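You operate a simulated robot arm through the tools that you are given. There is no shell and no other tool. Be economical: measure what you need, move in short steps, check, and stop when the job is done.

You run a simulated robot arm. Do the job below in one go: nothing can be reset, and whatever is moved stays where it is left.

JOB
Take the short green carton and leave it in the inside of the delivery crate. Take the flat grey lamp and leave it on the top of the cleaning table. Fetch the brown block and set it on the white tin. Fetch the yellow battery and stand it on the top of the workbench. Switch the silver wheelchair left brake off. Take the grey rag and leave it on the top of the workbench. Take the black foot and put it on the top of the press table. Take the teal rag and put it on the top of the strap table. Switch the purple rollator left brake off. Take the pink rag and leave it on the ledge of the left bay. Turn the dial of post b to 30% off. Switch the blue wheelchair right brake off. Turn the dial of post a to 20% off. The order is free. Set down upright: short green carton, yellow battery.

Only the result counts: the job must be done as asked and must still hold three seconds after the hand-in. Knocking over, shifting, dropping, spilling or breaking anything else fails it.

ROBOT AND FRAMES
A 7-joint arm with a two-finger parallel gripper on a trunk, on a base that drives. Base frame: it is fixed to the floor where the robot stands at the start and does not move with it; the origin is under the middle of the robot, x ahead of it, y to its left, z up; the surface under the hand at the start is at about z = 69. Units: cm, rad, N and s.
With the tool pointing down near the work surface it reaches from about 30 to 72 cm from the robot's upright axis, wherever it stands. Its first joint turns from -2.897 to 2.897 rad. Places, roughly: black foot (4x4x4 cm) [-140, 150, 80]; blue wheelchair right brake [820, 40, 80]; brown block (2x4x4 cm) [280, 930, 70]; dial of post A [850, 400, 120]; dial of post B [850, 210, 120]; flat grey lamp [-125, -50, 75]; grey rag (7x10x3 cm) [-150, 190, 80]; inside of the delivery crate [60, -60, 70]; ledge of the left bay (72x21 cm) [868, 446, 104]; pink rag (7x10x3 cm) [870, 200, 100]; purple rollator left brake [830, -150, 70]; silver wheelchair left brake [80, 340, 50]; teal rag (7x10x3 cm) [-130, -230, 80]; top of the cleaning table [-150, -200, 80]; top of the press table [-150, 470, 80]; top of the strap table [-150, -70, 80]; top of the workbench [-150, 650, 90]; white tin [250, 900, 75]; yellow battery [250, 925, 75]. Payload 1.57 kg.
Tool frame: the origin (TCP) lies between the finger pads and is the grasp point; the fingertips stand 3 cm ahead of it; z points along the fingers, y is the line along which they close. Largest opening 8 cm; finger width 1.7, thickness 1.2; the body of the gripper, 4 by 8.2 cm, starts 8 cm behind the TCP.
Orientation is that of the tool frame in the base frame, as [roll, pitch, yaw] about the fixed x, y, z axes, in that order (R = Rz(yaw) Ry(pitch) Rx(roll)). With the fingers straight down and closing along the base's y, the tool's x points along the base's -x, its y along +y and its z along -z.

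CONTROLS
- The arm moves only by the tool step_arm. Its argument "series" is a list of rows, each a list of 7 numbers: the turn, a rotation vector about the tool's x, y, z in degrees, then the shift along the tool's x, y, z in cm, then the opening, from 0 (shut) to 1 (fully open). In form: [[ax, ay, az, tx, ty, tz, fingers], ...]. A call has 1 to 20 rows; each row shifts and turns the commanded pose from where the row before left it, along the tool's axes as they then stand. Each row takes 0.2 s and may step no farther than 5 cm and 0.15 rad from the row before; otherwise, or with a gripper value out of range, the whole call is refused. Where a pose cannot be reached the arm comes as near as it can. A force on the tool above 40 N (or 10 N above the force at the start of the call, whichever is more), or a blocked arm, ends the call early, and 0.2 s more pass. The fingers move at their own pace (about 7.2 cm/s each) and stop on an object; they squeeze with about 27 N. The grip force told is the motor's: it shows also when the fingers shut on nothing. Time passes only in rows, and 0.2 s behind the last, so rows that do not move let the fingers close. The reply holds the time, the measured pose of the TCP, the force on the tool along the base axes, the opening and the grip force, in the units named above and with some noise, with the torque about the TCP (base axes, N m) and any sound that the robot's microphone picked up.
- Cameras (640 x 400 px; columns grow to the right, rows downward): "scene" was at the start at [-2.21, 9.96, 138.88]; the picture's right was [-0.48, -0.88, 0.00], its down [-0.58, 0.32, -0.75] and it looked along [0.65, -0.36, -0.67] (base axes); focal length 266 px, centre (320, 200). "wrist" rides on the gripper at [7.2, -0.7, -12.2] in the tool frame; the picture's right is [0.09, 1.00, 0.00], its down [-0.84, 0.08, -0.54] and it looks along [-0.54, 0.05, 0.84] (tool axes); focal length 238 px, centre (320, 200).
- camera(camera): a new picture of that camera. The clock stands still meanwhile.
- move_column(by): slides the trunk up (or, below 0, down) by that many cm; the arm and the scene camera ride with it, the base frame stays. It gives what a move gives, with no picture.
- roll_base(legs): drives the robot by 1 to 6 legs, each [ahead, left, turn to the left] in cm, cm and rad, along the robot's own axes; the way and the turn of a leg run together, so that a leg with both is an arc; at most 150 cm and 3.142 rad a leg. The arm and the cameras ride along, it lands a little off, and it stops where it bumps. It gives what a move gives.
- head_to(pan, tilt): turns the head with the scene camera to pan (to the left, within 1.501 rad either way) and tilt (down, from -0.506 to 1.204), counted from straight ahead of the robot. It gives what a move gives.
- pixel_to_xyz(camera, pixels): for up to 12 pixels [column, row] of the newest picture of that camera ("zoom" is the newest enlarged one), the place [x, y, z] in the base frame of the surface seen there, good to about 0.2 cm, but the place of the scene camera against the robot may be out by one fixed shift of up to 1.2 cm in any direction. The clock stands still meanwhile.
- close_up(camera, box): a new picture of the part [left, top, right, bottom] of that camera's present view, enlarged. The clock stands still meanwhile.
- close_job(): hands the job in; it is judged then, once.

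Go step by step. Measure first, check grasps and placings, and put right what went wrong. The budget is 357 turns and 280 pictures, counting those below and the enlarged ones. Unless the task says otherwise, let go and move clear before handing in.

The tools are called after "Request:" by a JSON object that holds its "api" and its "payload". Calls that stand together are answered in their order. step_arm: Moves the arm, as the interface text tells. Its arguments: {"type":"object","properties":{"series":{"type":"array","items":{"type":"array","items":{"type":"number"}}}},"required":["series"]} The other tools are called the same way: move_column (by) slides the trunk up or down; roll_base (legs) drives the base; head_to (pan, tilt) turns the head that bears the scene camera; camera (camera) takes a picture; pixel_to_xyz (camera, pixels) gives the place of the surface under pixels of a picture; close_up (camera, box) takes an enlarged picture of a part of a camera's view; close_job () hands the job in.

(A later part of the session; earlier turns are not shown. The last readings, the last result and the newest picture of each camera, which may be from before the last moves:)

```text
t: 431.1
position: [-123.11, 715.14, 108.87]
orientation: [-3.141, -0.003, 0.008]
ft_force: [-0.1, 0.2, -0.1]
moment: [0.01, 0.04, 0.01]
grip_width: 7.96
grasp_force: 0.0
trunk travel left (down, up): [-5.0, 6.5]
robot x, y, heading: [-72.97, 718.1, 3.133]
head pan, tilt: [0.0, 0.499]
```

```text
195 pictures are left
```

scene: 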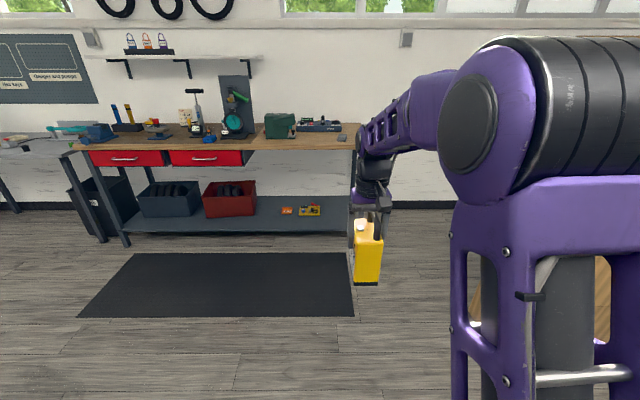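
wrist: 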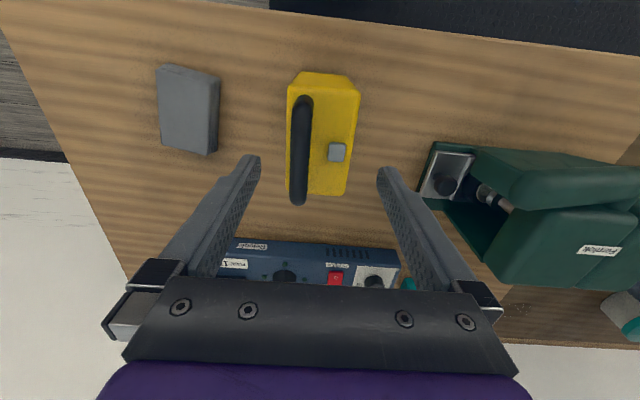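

Battery stands upright. Raise, back away and turn to face -y toward the wheelchair.

Request:
{"api": "step_arm", "payload": {"series": [[0, 0, 0, 0, 0, -4, 1], [0, 0, 0, 0, 0, 0, 1]]}}

Request:
{"api": "roll_base", "payload": {"legs": [[-90, 0, 0], [0, 0, 1.57]]}}

Request:
{"api": "head_to", "payload": {"pan": 0.3, "tilt": 0.35}}

Request:
{"api": "camera", "payload": {"camera": "scene"}}

```text
t: 431.7
position: [-123.04, 715.25, 112.95]
orientation: [-3.141, -0.002, 0.009]
ft_force: [-0.2, 0.0, -0.7]
moment: [-0.02, -0.01, 0.01]
grip_width: 8.01
grasp_force: 0.1
trunk travel left (down, up): [-5.0, 6.5]
robot x, y, heading: [-73.08, 717.88, 3.131]
head pan, tilt: [0.0, 0.499]
```

```text
t: 440.3
position: [18.33, 667.65, 113.0]
orientation: [-3.141, -0.002, 1.583]
ft_force: [0.4, 0.1, -1.6]
moment: [-0.02, 0.0, 0.0]
grip_width: 7.99
grasp_force: 0.1
trunk travel left (down, up): [-5.0, 6.5]
robot x, y, heading: [15.08, 717.55, -1.573]
head pan, tilt: [0.0, 0.499]
```

```text
t: 441.1
position: [18.56, 667.51, 112.82]
orientation: [-3.141, 0.001, 1.584]
ft_force: [-1.1, 0.2, -0.4]
moment: [0.02, -0.02, -0.03]
grip_width: 8.02
grasp_force: 0.2
trunk travel left (down, up): [-5.0, 6.5]
robot x, y, heading: [15.24, 717.74, -1.572]
head pan, tilt: [0.3, 0.351]
```

```text
194 pictures are left
```

scene: 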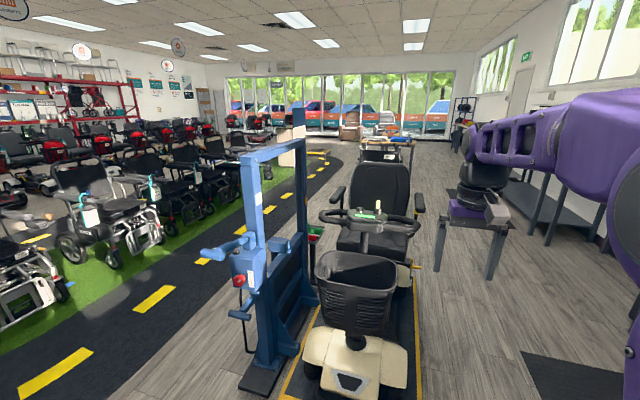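

Measure clearances: lift base, track, lanes.

Request:
{"api": "pixel_to_xyz", "payload": {"camera": "scene", "pixels": [[260, 380], [250, 340], [220, 300], [240, 240], [240, 350], [270, 210], [290, 195], [345, 380], [420, 330], [200, 260], [150, 300], [470, 250]]}}

Request:
{"api": "close_up", "payload": {"camera": "scene", "box": [220, 120, 480, 280]}}

```text
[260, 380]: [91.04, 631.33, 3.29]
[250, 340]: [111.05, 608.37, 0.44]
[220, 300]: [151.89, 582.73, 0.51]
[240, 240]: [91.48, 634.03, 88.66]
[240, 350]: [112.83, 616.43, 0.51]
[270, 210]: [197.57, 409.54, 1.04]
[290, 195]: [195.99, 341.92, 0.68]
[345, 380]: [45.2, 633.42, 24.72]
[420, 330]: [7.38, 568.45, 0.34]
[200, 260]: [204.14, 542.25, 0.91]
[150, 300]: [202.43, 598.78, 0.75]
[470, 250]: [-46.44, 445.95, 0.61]
```

```text
2.46 times, centred on (350, 200) of scene
```

zoom: 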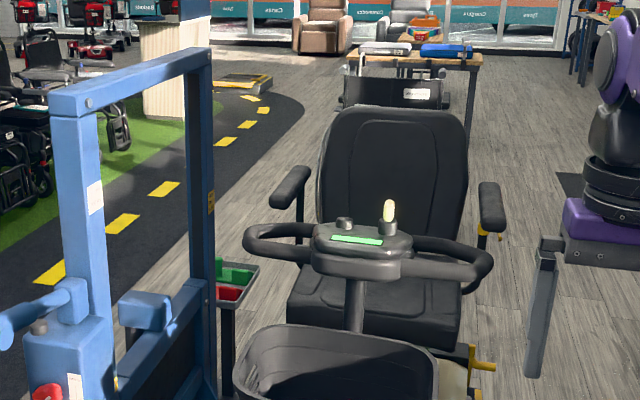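

Clear lane along x≈165. Drive left 148 then ahead (-y) to y≈350.

Request:
{"api": "roll_base", "payload": {"legs": [[0, 148, 0], [145, 0, 0], [145, 0, 0], [70, 0, 0]]}}

Request:
{"api": "head_to", "payload": {"pan": -1.3, "tilt": 0.6}}

Request:
{"api": "camera", "payload": {"camera": "scene"}}

```text
t: 472.6
position: [152.67, 301.92, 113.07]
orientation: [3.141, -0.002, 1.551]
ft_force: [0.1, -0.4, 0.2]
moment: [0.0, 0.02, -0.01]
grip_width: 7.98
grasp_force: 0.0
trunk travel left (down, up): [-5.0, 6.5]
robot x, y, heading: [151.27, 351.81, -1.605]
head pan, tilt: [0.3, 0.351]
```

```text
t: 474.3
position: [152.65, 301.88, 113.01]
orientation: [3.141, -0.003, 1.552]
ft_force: [-0.2, 0.3, -0.2]
moment: [-0.01, 0.03, 0.0]
grip_width: 8.02
grasp_force: 0.0
trunk travel left (down, up): [-5.0, 6.5]
robot x, y, heading: [151.01, 352.54, -1.604]
head pan, tilt: [-1.3, 0.6]
```

```text
192 pictures are left
```

scene: 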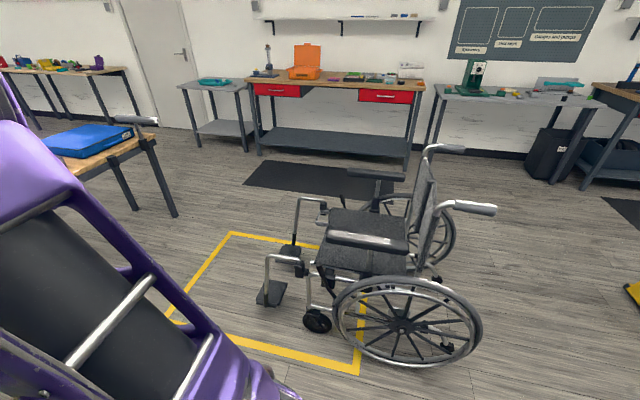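

Request:
{"api": "close_up", "payload": {"camera": "scene", "box": [260, 210, 500, 370]}}

Request:
{"api": "pixel_to_xyz", "payload": {"camera": "zoom", "pixels": [[175, 160], [155, 175], [200, 130], [160, 150], [190, 190], [380, 300], [440, 375], [180, 145]]}}

```text
2.50 times, centred on (380, 290) of scene
```

zoom: 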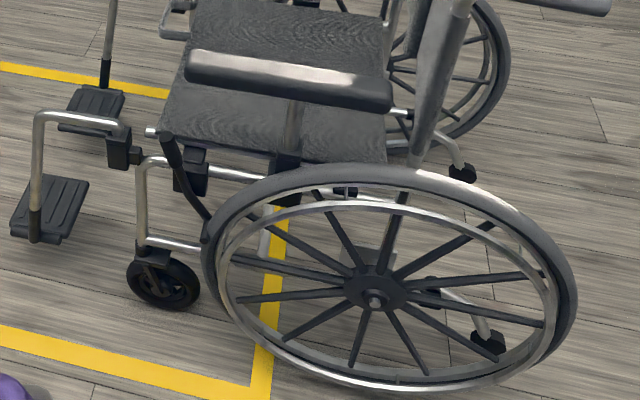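

```text
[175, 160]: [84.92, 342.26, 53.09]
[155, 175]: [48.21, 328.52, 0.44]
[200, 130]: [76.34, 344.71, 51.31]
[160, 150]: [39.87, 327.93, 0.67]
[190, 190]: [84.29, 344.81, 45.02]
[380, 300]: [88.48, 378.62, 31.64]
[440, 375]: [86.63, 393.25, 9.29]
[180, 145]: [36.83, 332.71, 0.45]
```

The left brake lever is the black arm at zoom (175,150)-(205,215). Turn to face -x beside the wheelchair and look closely.

Request:
{"api": "roll_base", "payload": {"legs": [[0, 0, -1.54], [0, 8, 0]]}}

Request:
{"api": "head_to", "payload": {"pan": 0.0, "tilt": 0.9}}

Request:
{"api": "camera", "payload": {"camera": "scene"}}

Request:
{"api": "camera", "payload": {"camera": "wrist"}}

```text
t: 479.5
position: [101.44, 339.63, 112.85]
orientation: [3.14, -0.001, 0.04]
ft_force: [-0.4, 0.1, 0.2]
moment: [0.02, 0.03, -0.02]
grip_width: 8.02
grasp_force: 0.0
trunk travel left (down, up): [-5.0, 6.5]
robot x, y, heading: [151.41, 344.38, -3.116]
head pan, tilt: [-1.3, 0.6]
```

```text
t: 480.9
position: [101.55, 339.65, 112.96]
orientation: [-3.14, -0.001, 0.04]
ft_force: [0.2, 0.4, 0.2]
moment: [-0.02, 0.01, -0.05]
grip_width: 7.99
grasp_force: 0.1
trunk travel left (down, up): [-5.0, 6.5]
robot x, y, heading: [151.56, 344.25, -3.114]
head pan, tilt: [0.0, 0.901]
```

```text
190 pictures are left
```

scene: 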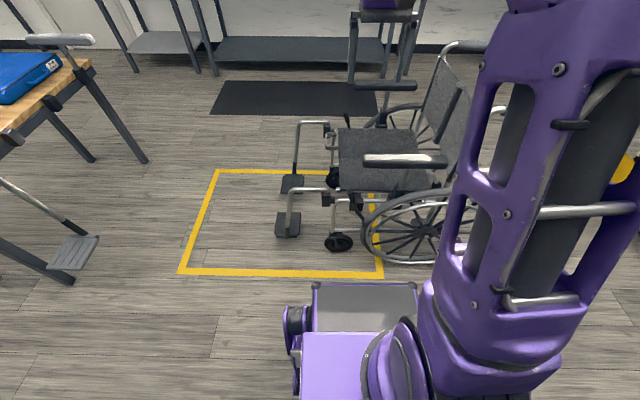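

```text
189 pictures are left
```

wrist: 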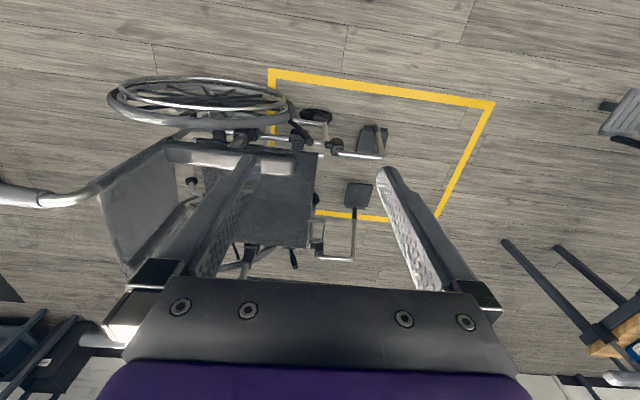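

Request:
{"api": "close_up", "payload": {"camera": "wrist", "box": [240, 90, 400, 190]}}

Request:
{"api": "close_up", "payload": {"camera": "scene", "box": [280, 140, 460, 260]}}

Request:
{"api": "close_up", "payload": {"camera": "wrist", "box": [220, 170, 400, 290]}}

```text
4.00 times, centred on (320, 140) of wrist
```

zoom: 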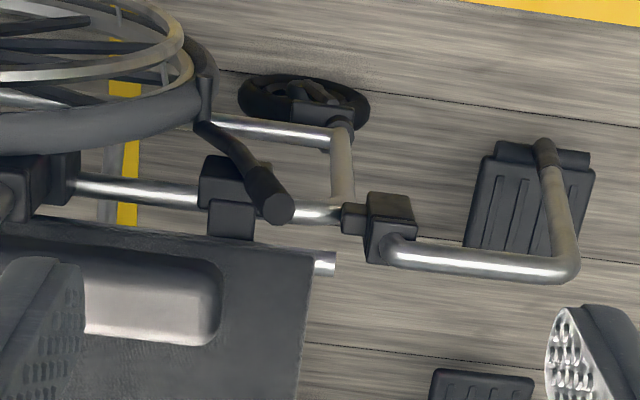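

```text
3.33 times, centred on (370, 200) of scene
```

zoom: 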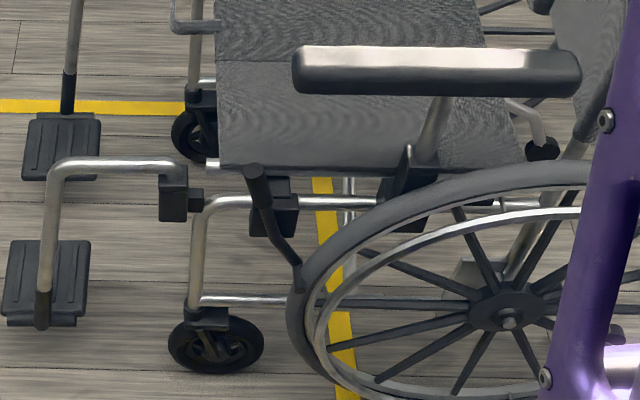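

```text
3.33 times, centred on (310, 230) of wrist
```

zoom: 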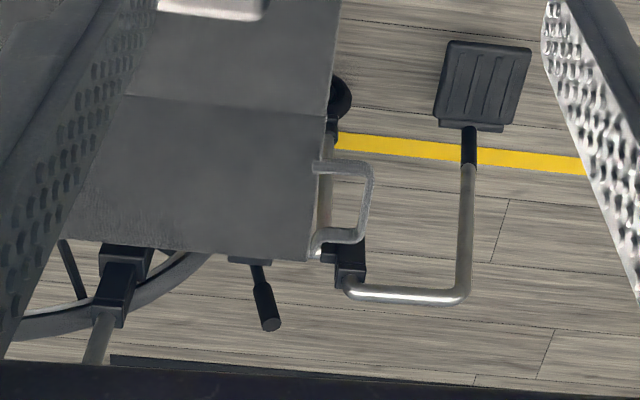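

Left lever leans forward (top toward -y) with its shoe on the tyre; the right lever stands more upright (released). Measure both levers.

Request:
{"api": "pixel_to_xyz", "payload": {"camera": "zoom", "pixels": [[268, 320], [264, 295], [258, 272], [250, 262]]}}

Request:
{"api": "close_up", "payload": {"camera": "wrist", "box": [240, 90, 400, 190]}}

Request:
{"api": "pixel_to_xyz", "payload": {"camera": "zoom", "pixels": [[278, 208], [268, 188], [250, 168], [235, 150], [215, 130], [225, 170], [220, 190], [204, 90], [205, 110], [300, 205], [230, 222]]}}

```text
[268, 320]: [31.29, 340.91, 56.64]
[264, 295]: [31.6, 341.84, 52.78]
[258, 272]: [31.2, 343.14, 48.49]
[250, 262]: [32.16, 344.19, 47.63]
```

```text
4.00 times, centred on (320, 140) of wrist
```

zoom: 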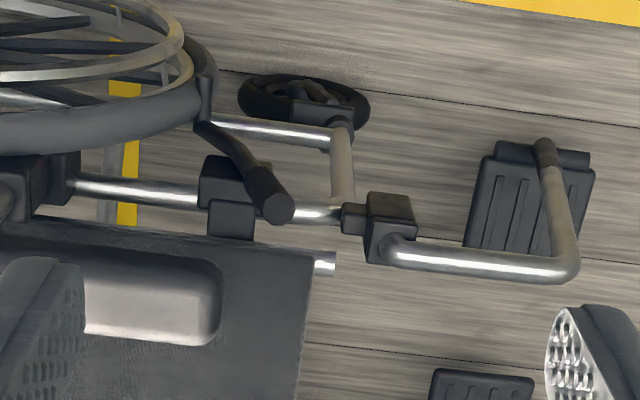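

```text
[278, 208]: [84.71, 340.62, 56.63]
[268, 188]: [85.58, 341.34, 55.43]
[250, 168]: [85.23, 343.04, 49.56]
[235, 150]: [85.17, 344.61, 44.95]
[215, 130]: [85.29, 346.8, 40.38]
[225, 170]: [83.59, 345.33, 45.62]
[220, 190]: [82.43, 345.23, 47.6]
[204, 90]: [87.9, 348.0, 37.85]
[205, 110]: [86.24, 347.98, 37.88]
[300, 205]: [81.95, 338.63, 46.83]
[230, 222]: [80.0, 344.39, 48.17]
```

Both levers lean the same way; shoe against tyre means "on", so the top must go toward +y (rear). Check armrest and wheel positions near the sweep path.

Request:
{"api": "pixel_to_xyz", "payload": {"camera": "zoom", "pixels": [[150, 310], [215, 300], [200, 340], [150, 265], [40, 270], [60, 215], [30, 150], [180, 90], [100, 130], [20, 190]]}}

```text
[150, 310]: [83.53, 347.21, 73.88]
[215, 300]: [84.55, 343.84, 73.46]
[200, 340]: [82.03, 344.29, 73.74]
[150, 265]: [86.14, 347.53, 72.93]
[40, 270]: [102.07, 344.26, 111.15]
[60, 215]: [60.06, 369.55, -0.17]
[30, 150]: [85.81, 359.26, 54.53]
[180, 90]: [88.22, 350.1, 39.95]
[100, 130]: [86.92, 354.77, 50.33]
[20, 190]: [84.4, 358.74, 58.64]
```

The armrest hangs above the lever, so I'll come in sideways with the tool tilted 60° toward -x, fingers shut. First lower/offset and tilt in free air.

Request:
{"api": "step_arm", "payload": {"series": [[0, 0, 0, 3, 4, 0, 0], [0, 0, 0, 3, 4, 0, 0], [0, 0, 0, 2, 0, 4, 0], [0, 0, 0, 0, 0, 4.5, 0], [0, 0, 0, 0, 0, 4.5, 0], [0, 0, 0, 0, 0, 4.5, 0], [0, -7.5, 0, 0, 0, 0, 0], [0, -7.5, 0, 0, 0, 0, 0], [0, -7.5, 0, 0, 0, 0, 0], [0, -7.5, 0, 0, 0, 0, 0], [0, -7.5, 0, 0, 0, 0, 0], [0, -7.5, 0, 0, 0, 0, 0], [0, -7.5, 0, 0, 0, 0, 0], [0, -7.5, 0, 0, 0, 0, 0], [0, 0, 0, 0, 0, 0, 0]]}}

Request:
{"api": "camera", "payload": {"camera": "scene"}}

Request:
{"api": "camera", "payload": {"camera": "wrist"}}

```text
t: 484.1
position: [107.27, 331.12, 95.97]
orientation: [-3.104, 0.968, 0.055]
ft_force: [-0.2, -0.2, 0.3]
moment: [0.01, 0.01, 0.0]
grip_width: 0.0
grasp_force: 21.4
out of reach, approached as far as the arm can: row 12, 13, 14
trunk travel left (down, up): [-5.0, 6.5]
robot x, y, heading: [151.31, 344.27, -3.114]
head pan, tilt: [0.0, 0.901]
```

```text
184 pictures are left
```

scene: 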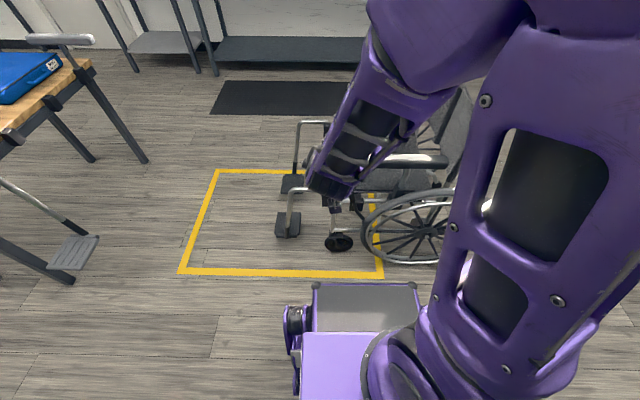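

```text
183 pictures are left
```

wrist: 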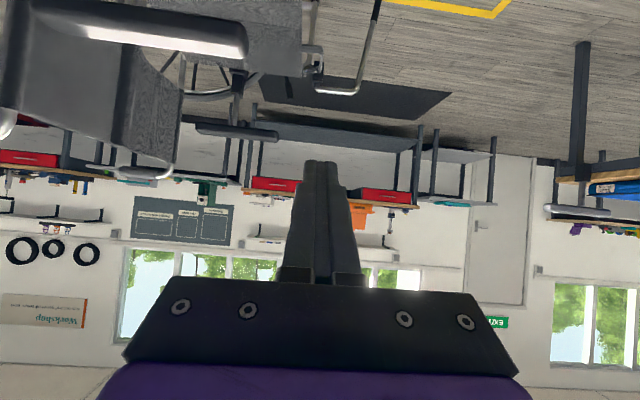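

Tilt reached 55°. Move down to (93,333,56), in front of the lever.

Request:
{"api": "step_arm", "payload": {"series": [[0, 0, 0, 2.49, -0.1, 3.45, 0], [0, 0, 0, 2.49, -0.1, 3.45, 0], [0, 0, 0, 2.49, -0.1, 3.45, 0], [0, 0, 0, 2.49, -0.1, 3.45, 0], [0, 0, 0, 2.49, -0.1, 3.45, 0], [0, 0, 0, 2.49, -0.1, 3.45, 0], [0, 0, 0, 2.49, -0.1, 3.45, 0], [0, 0, 0, 2.49, -0.1, 3.45, 0], [0, 0, 0, 2.49, -0.1, 3.45, 0], [0, 0, 0, 2.49, -0.1, 3.45, 0], [0, 0, 0, 0, 0, 0, 0]]}}

Request:
{"api": "camera", "payload": {"camera": "wrist"}}

Request:
{"api": "camera", "payload": {"camera": "scene"}}

```text
t: 486.6
position: [92.98, 332.52, 55.84]
orientation: [-3.088, 0.964, 0.059]
ft_force: [-0.1, -0.2, -0.6]
moment: [-0.01, -0.03, 0.03]
grip_width: 0.0
grasp_force: 21.2
trunk travel left (down, up): [-5.0, 6.5]
robot x, y, heading: [151.73, 344.02, -3.118]
head pan, tilt: [0.0, 0.901]
```

```text
182 pictures are left
```

wrist: 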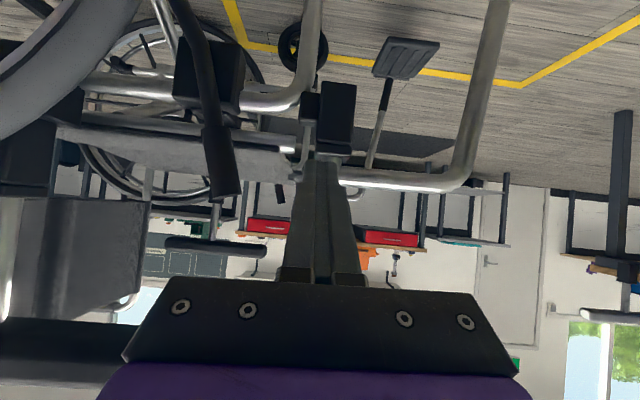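

```text
181 pictures are left
```

scene: 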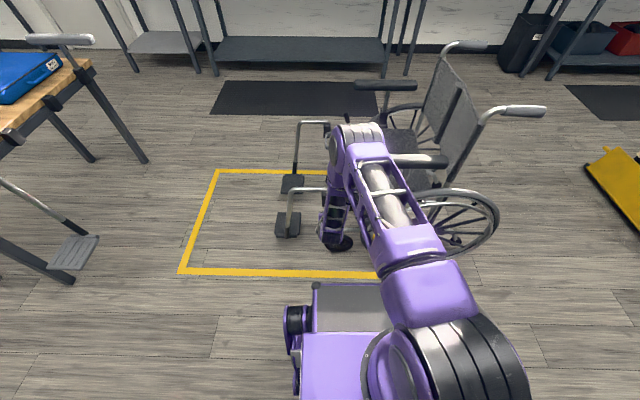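

Lever is at wrist (215,150), to the rear side of my fingers. Move in to x≈86.5 above the footrest block, then push +y stepwise.

Request:
{"api": "step_arm", "payload": {"series": [[0, 0, 0, -1.85, 0, 2.7, 0], [0, 0, 0, -1.85, 0, 2.7, 0], [0, 0, 0, 0, 0, 0, 0]]}}

Request:
{"api": "step_arm", "payload": {"series": [[0, 0, 0, 0, -2, 0, 0], [0, 0, 0, 0, -2, 0, 0], [0, 0, 0, 0, -1.5, 0, 0], [0, 0, 0, 0, -1.5, 0, 0], [0, 0, 0, 0, 0, 0, 0]]}}

Request:
{"api": "camera", "payload": {"camera": "wrist"}}

```text
t: 487.4
position: [86.44, 332.67, 55.79]
orientation: [-3.094, 0.967, 0.058]
ft_force: [0.3, -0.3, -0.7]
moment: [0.02, -0.01, 0.01]
grip_width: 0.0
grasp_force: 21.3
trunk travel left (down, up): [-5.0, 6.5]
robot x, y, heading: [151.64, 343.98, -3.121]
head pan, tilt: [0.0, 0.901]
```

```text
t: 488.6
position: [85.84, 333.91, 56.17]
orientation: [-3.083, 0.966, 0.056]
ft_force: [0.1, 0.5, 0.7]
moment: [-0.01, 0.02, -0.02]
grip_width: 0.02
grasp_force: 22.0
out of reach, approached as far as the arm can: row 1, 2, 3, 4
trunk travel left (down, up): [-5.0, 6.5]
robot x, y, heading: [151.24, 344.02, -3.114]
head pan, tilt: [0.0, 0.901]
```

```text
180 pictures are left
```

wrist: 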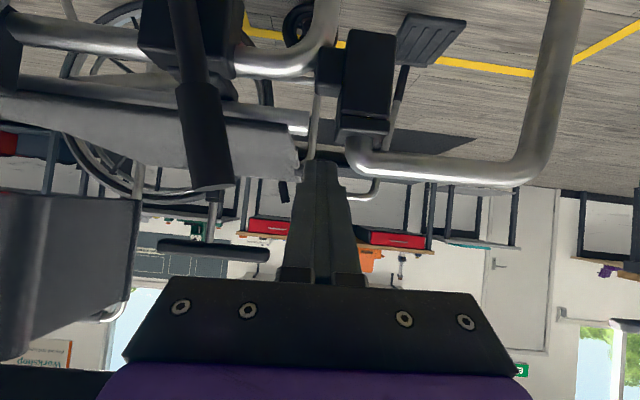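

A wrist limit blocks it here; back the base 10 cm so the forearm lies flatter, then reach in again.

Request:
{"api": "roll_base", "payload": {"legs": [[-10, 0, -0.02]]}}

Request:
{"api": "step_arm", "payload": {"series": [[0, 0, 0, -2.5, 0, 3.6, 0], [0, 0, 0, -2.5, 0, 3.6, 0], [0, 0, 0, 0, 0, 0, 0]]}}

```text
t: 489.7
position: [95.6, 335.41, 56.16]
orientation: [-3.084, 0.966, 0.036]
ft_force: [0.0, 0.8, 0.4]
moment: [0.02, 0.0, 0.01]
grip_width: 0.0
grasp_force: 21.4
trunk travel left (down, up): [-5.0, 6.5]
robot x, y, heading: [161.15, 344.3, -3.132]
head pan, tilt: [0.0, 0.901]
```

```text
t: 490.5
position: [86.62, 335.36, 56.11]
orientation: [-3.081, 0.962, 0.038]
ft_force: [0.0, 0.1, 0.5]
moment: [-0.01, 0.02, 0.02]
grip_width: 0.01
grasp_force: 20.8
trunk travel left (down, up): [-5.0, 6.5]
robot x, y, heading: [161.42, 344.38, -3.137]
head pan, tilt: [0.0, 0.901]
```

Reachable now. Push toward +y in small steps.

Request:
{"api": "step_arm", "payload": {"series": [[0, 0, 0, 0, -1.5, 0, 0], [0, 0, 0, 0, -1.5, 0, 0], [0, 0, 0, 0, -1.5, 0, 0], [0, 0, 0, 0, -1.5, 0, 0], [0, 0, 0, 0, 0, 0, 0]]}}

Request:
{"api": "camera", "payload": {"camera": "wrist"}}

```text
t: 491.7
position: [86.12, 339.06, 56.13]
orientation: [-3.066, 0.964, 0.037]
ft_force: [4.4, -6.5, 3.9]
moment: [0.02, 0.03, 0.05]
grip_width: 0.0
grasp_force: 21.4
out of reach, approached as far as the arm can: row 3, 4
trunk travel left (down, up): [-5.0, 6.5]
robot x, y, heading: [161.06, 344.3, -3.133]
head pan, tilt: [0.0, 0.901]
```

```text
179 pictures are left
```

wrist: 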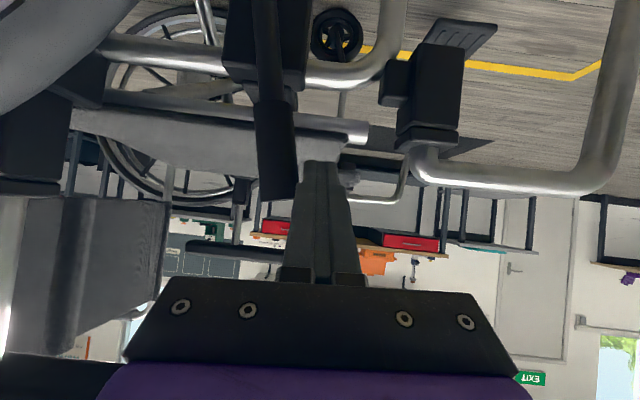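

Touching the lever (6.5 N) but at a joint limit. Reduce the tilt by 16° and continue pushing.

Request:
{"api": "step_arm", "payload": {"series": [[0, 0, 0, 0, 0.5, 0, 0], [0, 8, 0, 0, 0, 0, 0], [0, 8, 0, 0, 0, 0, 0], [0, 0, 0, 0, 0, 0, 0]]}}

Request:
{"api": "step_arm", "payload": {"series": [[0, 0, 0, 0, -1.5, 0, 0], [0, 0, 0, 0, -1.5, 0, 0], [0, 0, 0, 0, -1.5, 0, 0], [0, 0, 0, 0, -1.5, 0, 0], [0, 0, 0, 0, 0, 0, 0]]}}

Request:
{"api": "camera", "payload": {"camera": "wrist"}}

```text
t: 492.7
position: [86.09, 338.67, 56.06]
orientation: [-3.099, 0.684, 0.019]
ft_force: [1.4, -7.2, -1.0]
moment: [-0.03, -0.03, 0.07]
grip_width: 0.0
grasp_force: 21.2
trunk travel left (down, up): [-5.0, 6.5]
robot x, y, heading: [161.28, 344.13, -3.137]
head pan, tilt: [0.0, 0.901]
```

```text
t: 493.9
position: [86.12, 344.9, 56.2]
orientation: [-3.096, 0.685, 0.017]
ft_force: [0.3, 0.0, -0.6]
moment: [-0.03, 0.0, -0.03]
grip_width: 0.01
grasp_force: 21.7
trunk travel left (down, up): [-5.0, 6.5]
robot x, y, heading: [161.24, 344.09, -3.134]
head pan, tilt: [0.0, 0.901]
```

```text
178 pictures are left
```

wrist: 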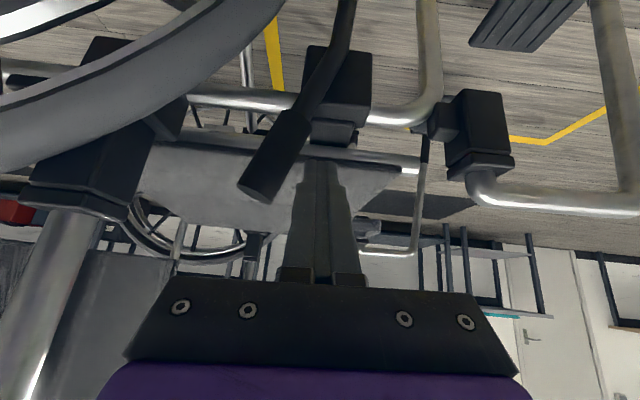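

The lever flipped rearward (tip now at (258,185)), no force. Push on gently to see whether it's at its stop.

Request:
{"api": "step_arm", "payload": {"series": [[0, 0, 0, 0, -1.2, 0, 0], [0, 0, 0, 0, -1.2, 0, 0], [0, 0, 0, 0, -1, 0, 0], [0, 0, 0, 0, 0, 0, 0]]}}

Request:
{"api": "camera", "payload": {"camera": "wrist"}}

```text
t: 494.6
position: [86.06, 345.24, 56.28]
orientation: [-3.122, 0.684, 0.024]
ft_force: [1.1, -3.2, 0.4]
moment: [-0.11, 0.01, 0.06]
grip_width: 0.0
grasp_force: 21.3
trunk travel left (down, up): [-5.0, 6.5]
robot x, y, heading: [161.03, 344.09, -3.132]
head pan, tilt: [0.0, 0.901]
stopped in row 3: the force on the tool passed its limit at 44 N (the readings are from after the stop); the commanded pose is now the measured one
```

```text
177 pictures are left
```

wrist: 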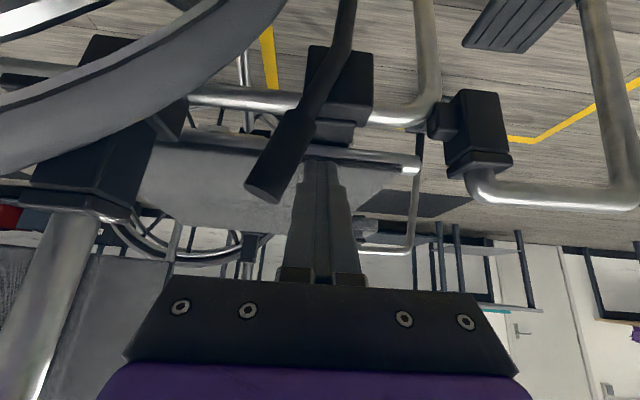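

It's at its end stop. Withdraw: -y, out, up; then check from the scene camera.

Request:
{"api": "step_arm", "payload": {"series": [[0, 0, 0, 0, 2, 0, 0], [0, 0, 0, 0, 3, 0, 0], [0, 0, 0, 0, 3, 0, 0], [0, 0, 0, 2, 0, -4, 0], [0, 0, 0, 1, 0, -4, 0], [0, 0, 0, 0, 0, -4.5, 0], [0, 0, 0, 0, 0, -4.5, 0], [0, 0, 0, 0, 0, -4.5, 0], [0, 0, 0, 0, 0, -4.5, 0], [0, 7, 0, 0, 0, 0, 0], [0, 8, 0, 0, 0, 0, 0], [0, 8, 0, 0, 0, 0, 0], [0, 8, 0, 0, 0, 0, 0], [0, 8, 0, 0, 0, 0, 0], [0, 0, 0, 0, 0, 0, 0]]}}

Request:
{"api": "roll_base", "payload": {"legs": [[-10, 0, 0]]}}

Request:
{"api": "camera", "payload": {"camera": "wrist"}}

Request:
{"api": "close_up", "payload": {"camera": "scene", "box": [260, 110, 560, 290]}}

```text
t: 497.8
position: [105.18, 337.41, 74.49]
orientation: [-3.128, 0.004, 0.009]
ft_force: [0.4, -0.1, -0.4]
moment: [0.0, 0.0, -0.01]
grip_width: 0.02
grasp_force: 20.8
trunk travel left (down, up): [-5.0, 6.5]
robot x, y, heading: [161.1, 344.2, -3.132]
head pan, tilt: [0.0, 0.901]
```

```text
t: 498.9
position: [115.14, 337.49, 74.46]
orientation: [-3.126, 0.004, 0.009]
ft_force: [-0.4, 0.2, -0.1]
moment: [0.0, -0.01, 0.02]
grip_width: 0.0
grasp_force: 21.2
trunk travel left (down, up): [-5.0, 6.5]
robot x, y, heading: [171.45, 344.29, -3.131]
head pan, tilt: [0.0, 0.901]
```

```text
176 pictures are left
```

wrist: 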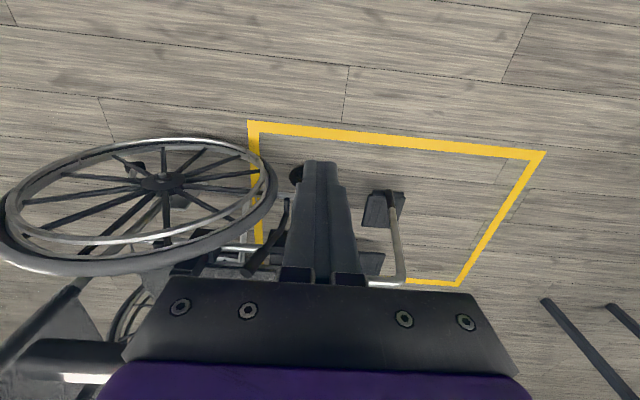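

```text
2.13 times, centred on (410, 200) of scene
```

zoom: 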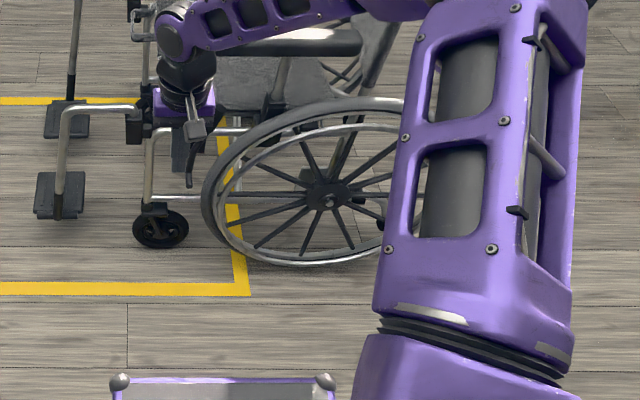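

The shoe now stands clear of the tyre. Next, the far +x side: raise arm, turn to face +x and look for a route.

Request:
{"api": "step_arm", "payload": {"series": [[0, 0, 0, 2, 0, -4.5, 0], [0, 0, 0, 2, 0, -4.5, 0], [0, 0, 0, 2, 0, -4.5, 0], [0, 0, 0, 0, 0, -4.5, 0], [0, 0, 0, 0, 0, -4.5, 0], [0, 0, 0, 0, 0, -4.5, 0], [0, 0, 0, 0, 0, -4.5, 0]]}}

Request:
{"api": "roll_base", "payload": {"legs": [[0, 0, 1.565], [0, 0, 1.565]]}}

Request:
{"api": "head_to", "payload": {"pan": 0.3, "tilt": 0.2}}

Request:
{"api": "camera", "payload": {"camera": "scene"}}

Request:
{"api": "head_to", "payload": {"pan": -0.8, "tilt": 0.2}}

Request:
{"api": "camera", "payload": {"camera": "scene"}}

```text
t: 500.5
position: [121.32, 337.03, 106.17]
orientation: [-3.125, 0.001, 0.007]
ft_force: [-0.9, -0.1, 0.2]
moment: [0.01, 0.01, 0.01]
grip_width: 0.01
grasp_force: 21.6
trunk travel left (down, up): [-5.0, 6.5]
robot x, y, heading: [171.35, 344.11, -3.137]
head pan, tilt: [0.0, 0.901]
```

```text
t: 508.7
position: [221.78, 349.95, 106.13]
orientation: [-3.126, 0.003, 3.117]
ft_force: [-0.1, 0.7, 0.0]
moment: [-0.05, -0.01, -0.03]
grip_width: 0.0
grasp_force: 21.4
trunk travel left (down, up): [-5.0, 6.5]
robot x, y, heading: [171.29, 344.03, -0.027]
head pan, tilt: [0.0, 0.901]
```

```text
t: 509.7
position: [221.58, 349.87, 106.17]
orientation: [-3.127, 0.005, 3.117]
ft_force: [0.5, 0.4, -0.3]
moment: [-0.01, 0.01, 0.02]
grip_width: 0.03
grasp_force: 21.8
trunk travel left (down, up): [-5.0, 6.5]
robot x, y, heading: [171.13, 344.23, -0.025]
head pan, tilt: [0.3, 0.201]
```

```text
174 pictures are left
```

scene: 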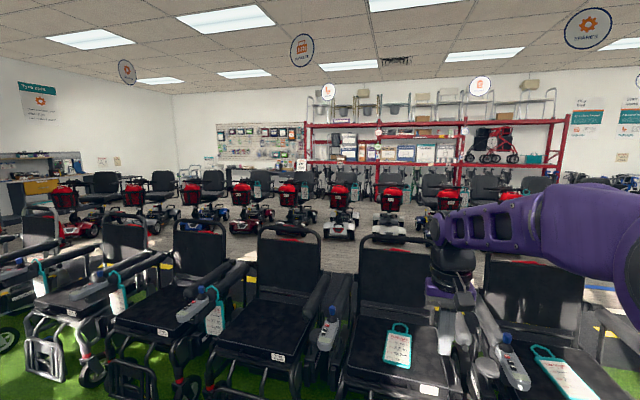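

```text
t: 511.1
position: [221.71, 349.98, 106.1]
orientation: [-3.126, 0.004, 3.117]
ft_force: [0.0, -0.3, -0.6]
moment: [0.01, 0.0, 0.03]
grip_width: 0.03
grasp_force: 22.0
trunk travel left (down, up): [-5.0, 6.5]
robot x, y, heading: [171.17, 344.02, -0.028]
head pan, tilt: [-0.799, 0.201]
```

```text
173 pictures are left
```

scene: 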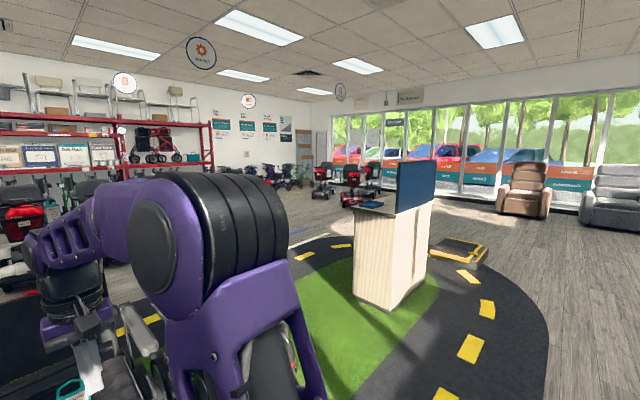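

Measure the layout: ramp, scooters, island edges.

Request:
{"api": "pixel_to_xyz", "payload": {"camera": "scene", "pixels": [[385, 300], [460, 262], [440, 245], [485, 265], [325, 195], [350, 205], [375, 180], [300, 190], [500, 215], [400, 235], [540, 300], [260, 180]]}}

Request:
{"api": "close_up", "payload": {"camera": "scene", "box": [220, 120, 500, 280]}}

```text
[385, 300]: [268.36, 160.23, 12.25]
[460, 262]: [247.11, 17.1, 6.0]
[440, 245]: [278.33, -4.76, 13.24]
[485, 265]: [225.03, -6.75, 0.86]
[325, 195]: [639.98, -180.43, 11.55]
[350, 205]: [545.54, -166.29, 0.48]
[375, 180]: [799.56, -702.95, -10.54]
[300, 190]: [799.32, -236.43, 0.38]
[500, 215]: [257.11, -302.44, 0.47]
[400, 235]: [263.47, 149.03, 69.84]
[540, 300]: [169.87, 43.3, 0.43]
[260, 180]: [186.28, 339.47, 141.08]
```

```text
2.29 times, centred on (360, 200) of scene
```

zoom: 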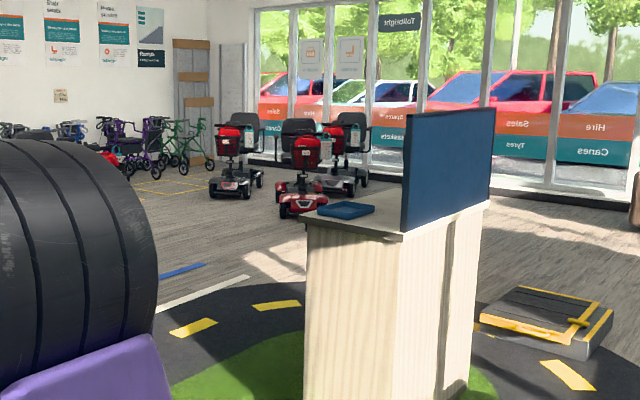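

Route: back 20, strafe -y to y≈-62 (between tables and the island/ramp), then ahead to +x.

Request:
{"api": "roll_base", "payload": {"legs": [[-18, 0, 0.027], [0, -145, 0], [0, -145, 0], [0, -118, 0]]}}

Request:
{"api": "head_to", "payload": {"pan": 0.1, "tilt": 0.2}}

Request:
{"api": "camera", "payload": {"camera": "scene"}}

```text
t: 551.1
position: [203.13, -54.75, 106.04]
orientation: [-3.126, 0.005, -3.126]
ft_force: [0.2, -0.3, 0.7]
moment: [0.02, -0.01, -0.06]
grip_width: 0.0
grasp_force: 21.4
trunk travel left (down, up): [-5.0, 6.5]
robot x, y, heading: [152.92, -62.54, 0.016]
head pan, tilt: [-0.799, 0.201]
```

```text
t: 552.3
position: [203.0, -54.74, 106.08]
orientation: [-3.127, 0.003, -3.124]
ft_force: [-0.9, 1.3, -0.1]
moment: [-0.01, 0.01, -0.02]
grip_width: 0.0
grasp_force: 21.5
trunk travel left (down, up): [-5.0, 6.5]
robot x, y, heading: [152.83, -62.32, 0.018]
head pan, tilt: [0.099, 0.201]
```

```text
171 pictures are left
```

scene: 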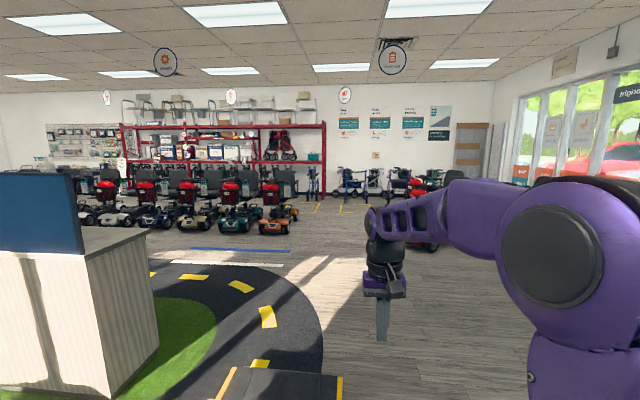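

Request:
{"api": "close_up", "payload": {"camera": "scene", "box": [60, 80, 480, 260]}}

Request:
{"api": "pixel_to_xyz", "payload": {"camera": "scene", "pixels": [[90, 215], [120, 215], [275, 230], [235, 228], [275, 185], [315, 180], [315, 205], [345, 205], [425, 245], [400, 195], [370, 185], [325, 140]]}}

```text
1.52 times, centred on (270, 170) of scene
```

zoom: 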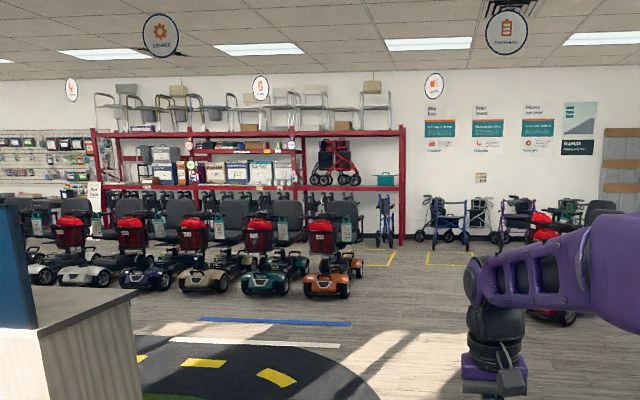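

```text
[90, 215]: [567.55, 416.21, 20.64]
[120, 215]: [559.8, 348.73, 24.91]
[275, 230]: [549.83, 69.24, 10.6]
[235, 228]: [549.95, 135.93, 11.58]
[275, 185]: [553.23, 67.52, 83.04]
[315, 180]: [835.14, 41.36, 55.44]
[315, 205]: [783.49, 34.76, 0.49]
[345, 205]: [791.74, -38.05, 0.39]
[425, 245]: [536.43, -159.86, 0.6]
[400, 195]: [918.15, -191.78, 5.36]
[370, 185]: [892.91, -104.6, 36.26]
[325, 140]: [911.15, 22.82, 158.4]
```

Path ahead along y≈-62 is clear. Drive ahead ~435.

Request:
{"api": "roll_base", "payload": {"legs": [[145, 0, -0.016], [145, 0, 0], [145, 0, 0]]}}

Request:
{"api": "head_to", "payload": {"pan": 0, "tilt": 0.35}}

Request:
{"api": "camera", "payload": {"camera": "scene"}}

```text
t: 555.4
position: [246.42, -53.74, 105.92]
orientation: [-3.126, 0.001, -3.116]
ft_force: [0.4, -0.3, 0.0]
moment: [-0.05, 0.01, -0.04]
grip_width: 0.01
grasp_force: 21.2
trunk travel left (down, up): [-5.0, 6.5]
robot x, y, heading: [196.25, -62.02, 0.023]
head pan, tilt: [0.099, 0.201]
stopped in leg 1: the robot was blocked; the commanded pose is now the measured one
```

```text
t: 556.1
position: [246.53, -53.78, 105.96]
orientation: [-3.128, 0.001, -3.116]
ft_force: [-0.8, 0.5, 0.3]
moment: [0.01, 0.01, 0.0]
grip_width: 0.0
grasp_force: 21.8
trunk travel left (down, up): [-5.0, 6.5]
robot x, y, heading: [196.67, -61.52, 0.022]
head pan, tilt: [0.0, 0.351]
```

```text
169 pictures are left
```

scene: 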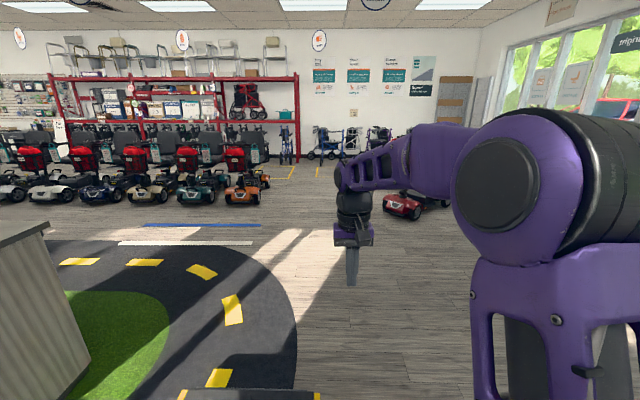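

Blocked by something low, likely the ramp at the lower edge. Look down.

Request:
{"api": "head_to", "payload": {"pan": 0.2, "tilt": 0.9}}

Request:
{"api": "camera", "payload": {"camera": "scene"}}

Request:
{"api": "pixel_to_xyz", "payload": {"camera": "scene", "pixels": [[200, 200], [250, 200], [300, 200], [200, 250], [250, 250], [300, 250], [200, 300], [250, 300], [300, 300], [330, 220], [340, 280], [150, 280]]}}

```text
t: 557.1
position: [246.44, -53.75, 106.01]
orientation: [-3.129, 0.002, -3.115]
ft_force: [0.3, 0.0, 0.0]
moment: [-0.04, -0.01, -0.02]
grip_width: 0.0
grasp_force: 21.3
trunk travel left (down, up): [-5.0, 6.5]
robot x, y, heading: [196.38, -61.49, 0.025]
head pan, tilt: [0.201, 0.901]
```

```text
168 pictures are left
```

scene: 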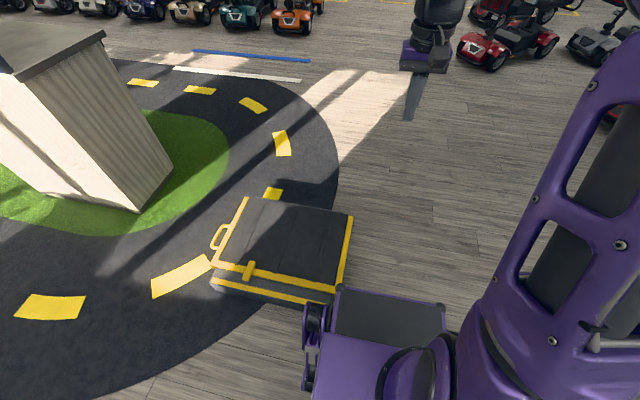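

```text
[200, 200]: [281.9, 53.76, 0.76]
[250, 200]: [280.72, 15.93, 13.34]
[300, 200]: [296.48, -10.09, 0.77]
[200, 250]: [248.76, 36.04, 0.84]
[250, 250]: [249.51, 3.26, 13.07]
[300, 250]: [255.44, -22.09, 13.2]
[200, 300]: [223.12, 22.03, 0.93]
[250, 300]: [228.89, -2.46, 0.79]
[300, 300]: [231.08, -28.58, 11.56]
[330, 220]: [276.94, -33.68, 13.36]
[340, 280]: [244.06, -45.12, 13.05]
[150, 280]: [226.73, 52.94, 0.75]
```

The ramp's corner is at about (240,-46), clipped by my front-left. Back up a bit, shift right 30, then continue ahead.

Request:
{"api": "roll_base", "payload": {"legs": [[-6, 0, 0], [0, -32, -0.022], [145, 0, 0]]}}

Request:
{"api": "camera", "payload": {"camera": "scene"}}

```text
t: 568.1
position: [385.66, -85.42, 106.08]
orientation: [-3.128, 0.002, -3.126]
ft_force: [0.8, -0.7, 0.5]
moment: [0.01, 0.0, 0.0]
grip_width: 0.0
grasp_force: 22.2
trunk travel left (down, up): [-5.0, 6.5]
robot x, y, heading: [335.47, -93.04, 0.013]
head pan, tilt: [0.201, 0.901]
```

```text
167 pictures are left
```

scene: 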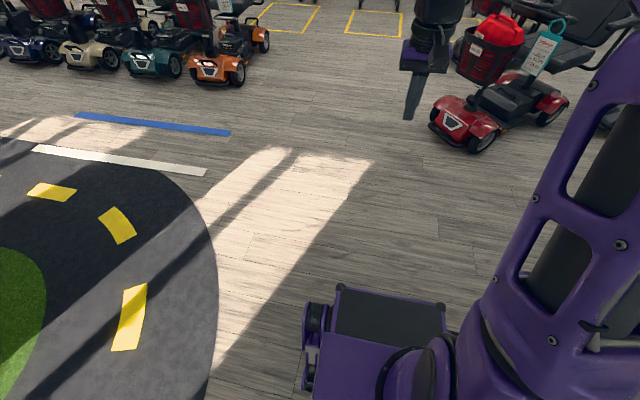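

Request:
{"api": "pixel_to_xyz", "payload": {"camera": "scene", "pixels": [[432, 115], [480, 148], [520, 130], [238, 80], [268, 45], [285, 30], [375, 30], [440, 90], [480, 25], [455, 60]]}}

Request:
{"api": "head_to", "payload": {"pan": 0.0, "tilt": 0.4}}

Request:
{"api": "camera", "payload": {"camera": "scene"}}

```text
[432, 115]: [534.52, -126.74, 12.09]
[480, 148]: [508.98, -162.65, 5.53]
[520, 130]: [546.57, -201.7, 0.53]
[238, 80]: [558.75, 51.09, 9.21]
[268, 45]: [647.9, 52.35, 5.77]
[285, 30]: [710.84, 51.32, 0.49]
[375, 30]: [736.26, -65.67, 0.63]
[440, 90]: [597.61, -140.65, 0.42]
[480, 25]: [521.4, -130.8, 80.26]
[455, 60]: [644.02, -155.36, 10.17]
```

```text
t: 569.0
position: [385.59, -85.6, 105.96]
orientation: [-3.128, 0.0, -3.126]
ft_force: [0.5, 1.1, -0.2]
moment: [-0.01, 0.0, 0.0]
grip_width: 0.0
grasp_force: 21.4
trunk travel left (down, up): [-5.0, 6.5]
robot x, y, heading: [335.46, -93.21, 0.009]
head pan, tilt: [0.0, 0.4]
```

```text
166 pictures are left
```

scene: 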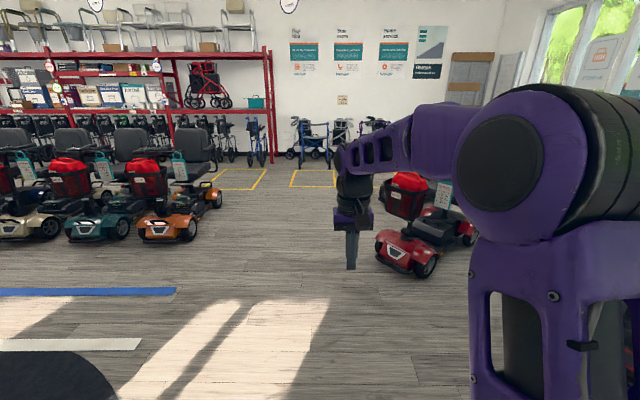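

Lane between orange (y≈45) and red scooter (y≈-127): shift left 50 then ahead 340.

Request:
{"api": "roll_base", "payload": {"legs": [[0, 52, -0.01], [145, 0, 0], [145, 0, 0], [40, 0, 0]]}}

Request:
{"api": "head_to", "payload": {"pan": 0.3, "tilt": 0.4}}

Request:
{"api": "camera", "payload": {"camera": "scene"}}

Request:
{"api": "head_to", "payload": {"pan": -0.5, "tilt": 0.4}}

Request:
{"api": "camera", "payload": {"camera": "scene"}}

```text
t: 590.4
position: [718.63, -47.07, 106.07]
orientation: [-3.128, 0.003, 3.1]
ft_force: [-0.8, 0.5, -0.6]
moment: [-0.02, 0.0, -0.02]
grip_width: 0.03
grasp_force: 21.5
trunk travel left (down, up): [-5.0, 6.5]
robot x, y, heading: [668.24, -51.85, -0.045]
head pan, tilt: [0.0, 0.4]
```

```text
t: 591.2
position: [718.84, -47.13, 106.1]
orientation: [-3.127, 0.001, 3.1]
ft_force: [0.3, -0.7, 0.0]
moment: [0.01, 0.04, 0.03]
grip_width: 0.02
grasp_force: 21.2
trunk travel left (down, up): [-5.0, 6.5]
robot x, y, heading: [668.09, -51.8, -0.043]
head pan, tilt: [0.3, 0.4]
```

```text
165 pictures are left
```

scene: 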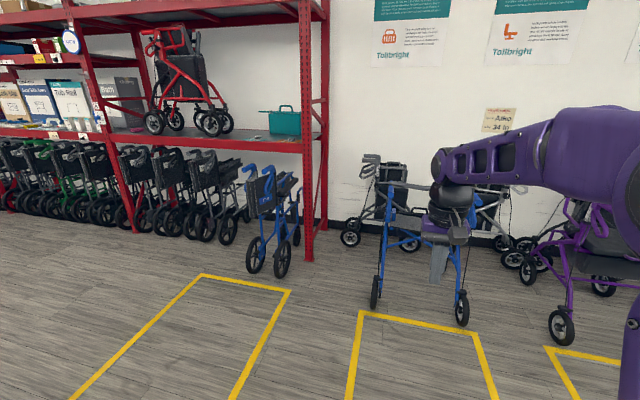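

```text
t: 592.3
position: [718.7, -47.12, 106.01]
orientation: [-3.128, 0.003, 3.099]
ft_force: [0.5, -0.4, -0.6]
moment: [0.0, 0.0, 0.01]
grip_width: 0.01
grasp_force: 21.7
trunk travel left (down, up): [-5.0, 6.5]
robot x, y, heading: [667.96, -51.98, -0.046]
head pan, tilt: [-0.499, 0.4]
```

```text
164 pictures are left
```

scene: 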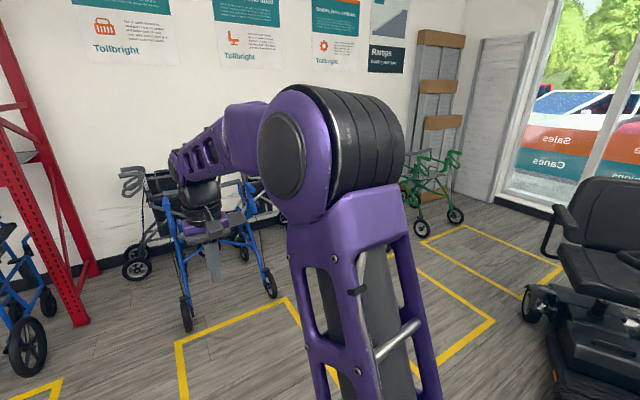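

Look closely at the blue chair at (270,215) and measure.

Request:
{"api": "head_to", "payload": {"pan": 0.45, "tilt": 0.45}}

Request:
{"api": "camera", "payload": {"camera": "scene"}}

Request:
{"api": "close_up", "payload": {"camera": "scene", "box": [270, 130, 400, 270]}}

```text
t: 593.6
position: [718.79, -46.99, 106.0]
orientation: [-3.127, 0.003, 3.1]
ft_force: [-1.2, 0.0, 0.2]
moment: [0.02, 0.03, 0.02]
grip_width: 0.0
grasp_force: 21.1
trunk travel left (down, up): [-5.0, 6.5]
robot x, y, heading: [668.16, -51.94, -0.042]
head pan, tilt: [0.45, 0.45]
```

```text
163 pictures are left
```

scene: 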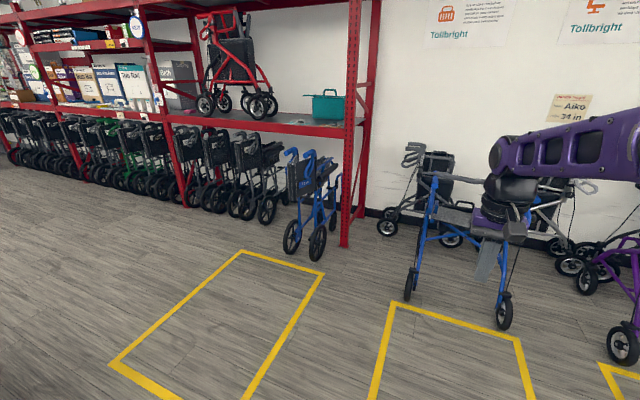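

```text
2.86 times, centred on (335, 200) of scene
```

zoom: 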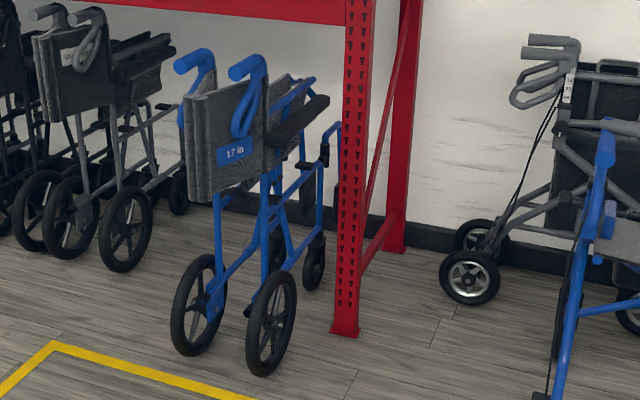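

Request:
{"api": "pixel_to_xyz", "payload": {"camera": "zoom", "pixels": [[250, 65], [235, 130], [262, 100], [240, 100], [195, 60], [185, 110], [235, 155], [300, 120], [325, 155], [250, 85], [290, 90], [275, 340]]}}

Request:
{"api": "close_up", "payload": {"camera": "scene", "box": [275, 140, 345, 200]}}

```text
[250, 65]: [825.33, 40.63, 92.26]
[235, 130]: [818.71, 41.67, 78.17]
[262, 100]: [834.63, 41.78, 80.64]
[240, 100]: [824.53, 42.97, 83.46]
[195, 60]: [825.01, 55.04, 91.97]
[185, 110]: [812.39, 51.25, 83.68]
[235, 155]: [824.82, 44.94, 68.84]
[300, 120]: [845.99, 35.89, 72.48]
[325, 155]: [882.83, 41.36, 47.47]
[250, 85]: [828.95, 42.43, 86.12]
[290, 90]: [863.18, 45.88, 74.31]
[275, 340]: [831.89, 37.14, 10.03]
```

```text
6.67 times, centred on (310, 170) of scene
```

zoom: 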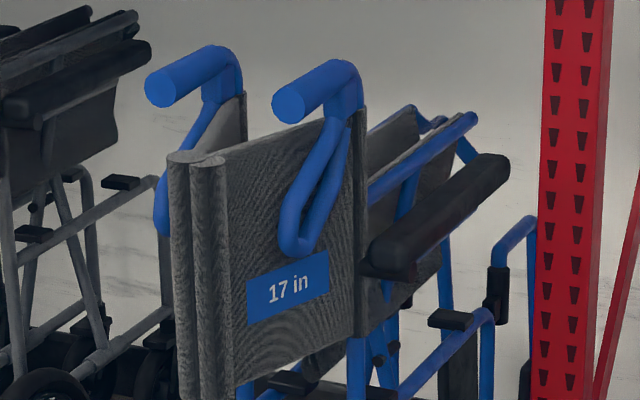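

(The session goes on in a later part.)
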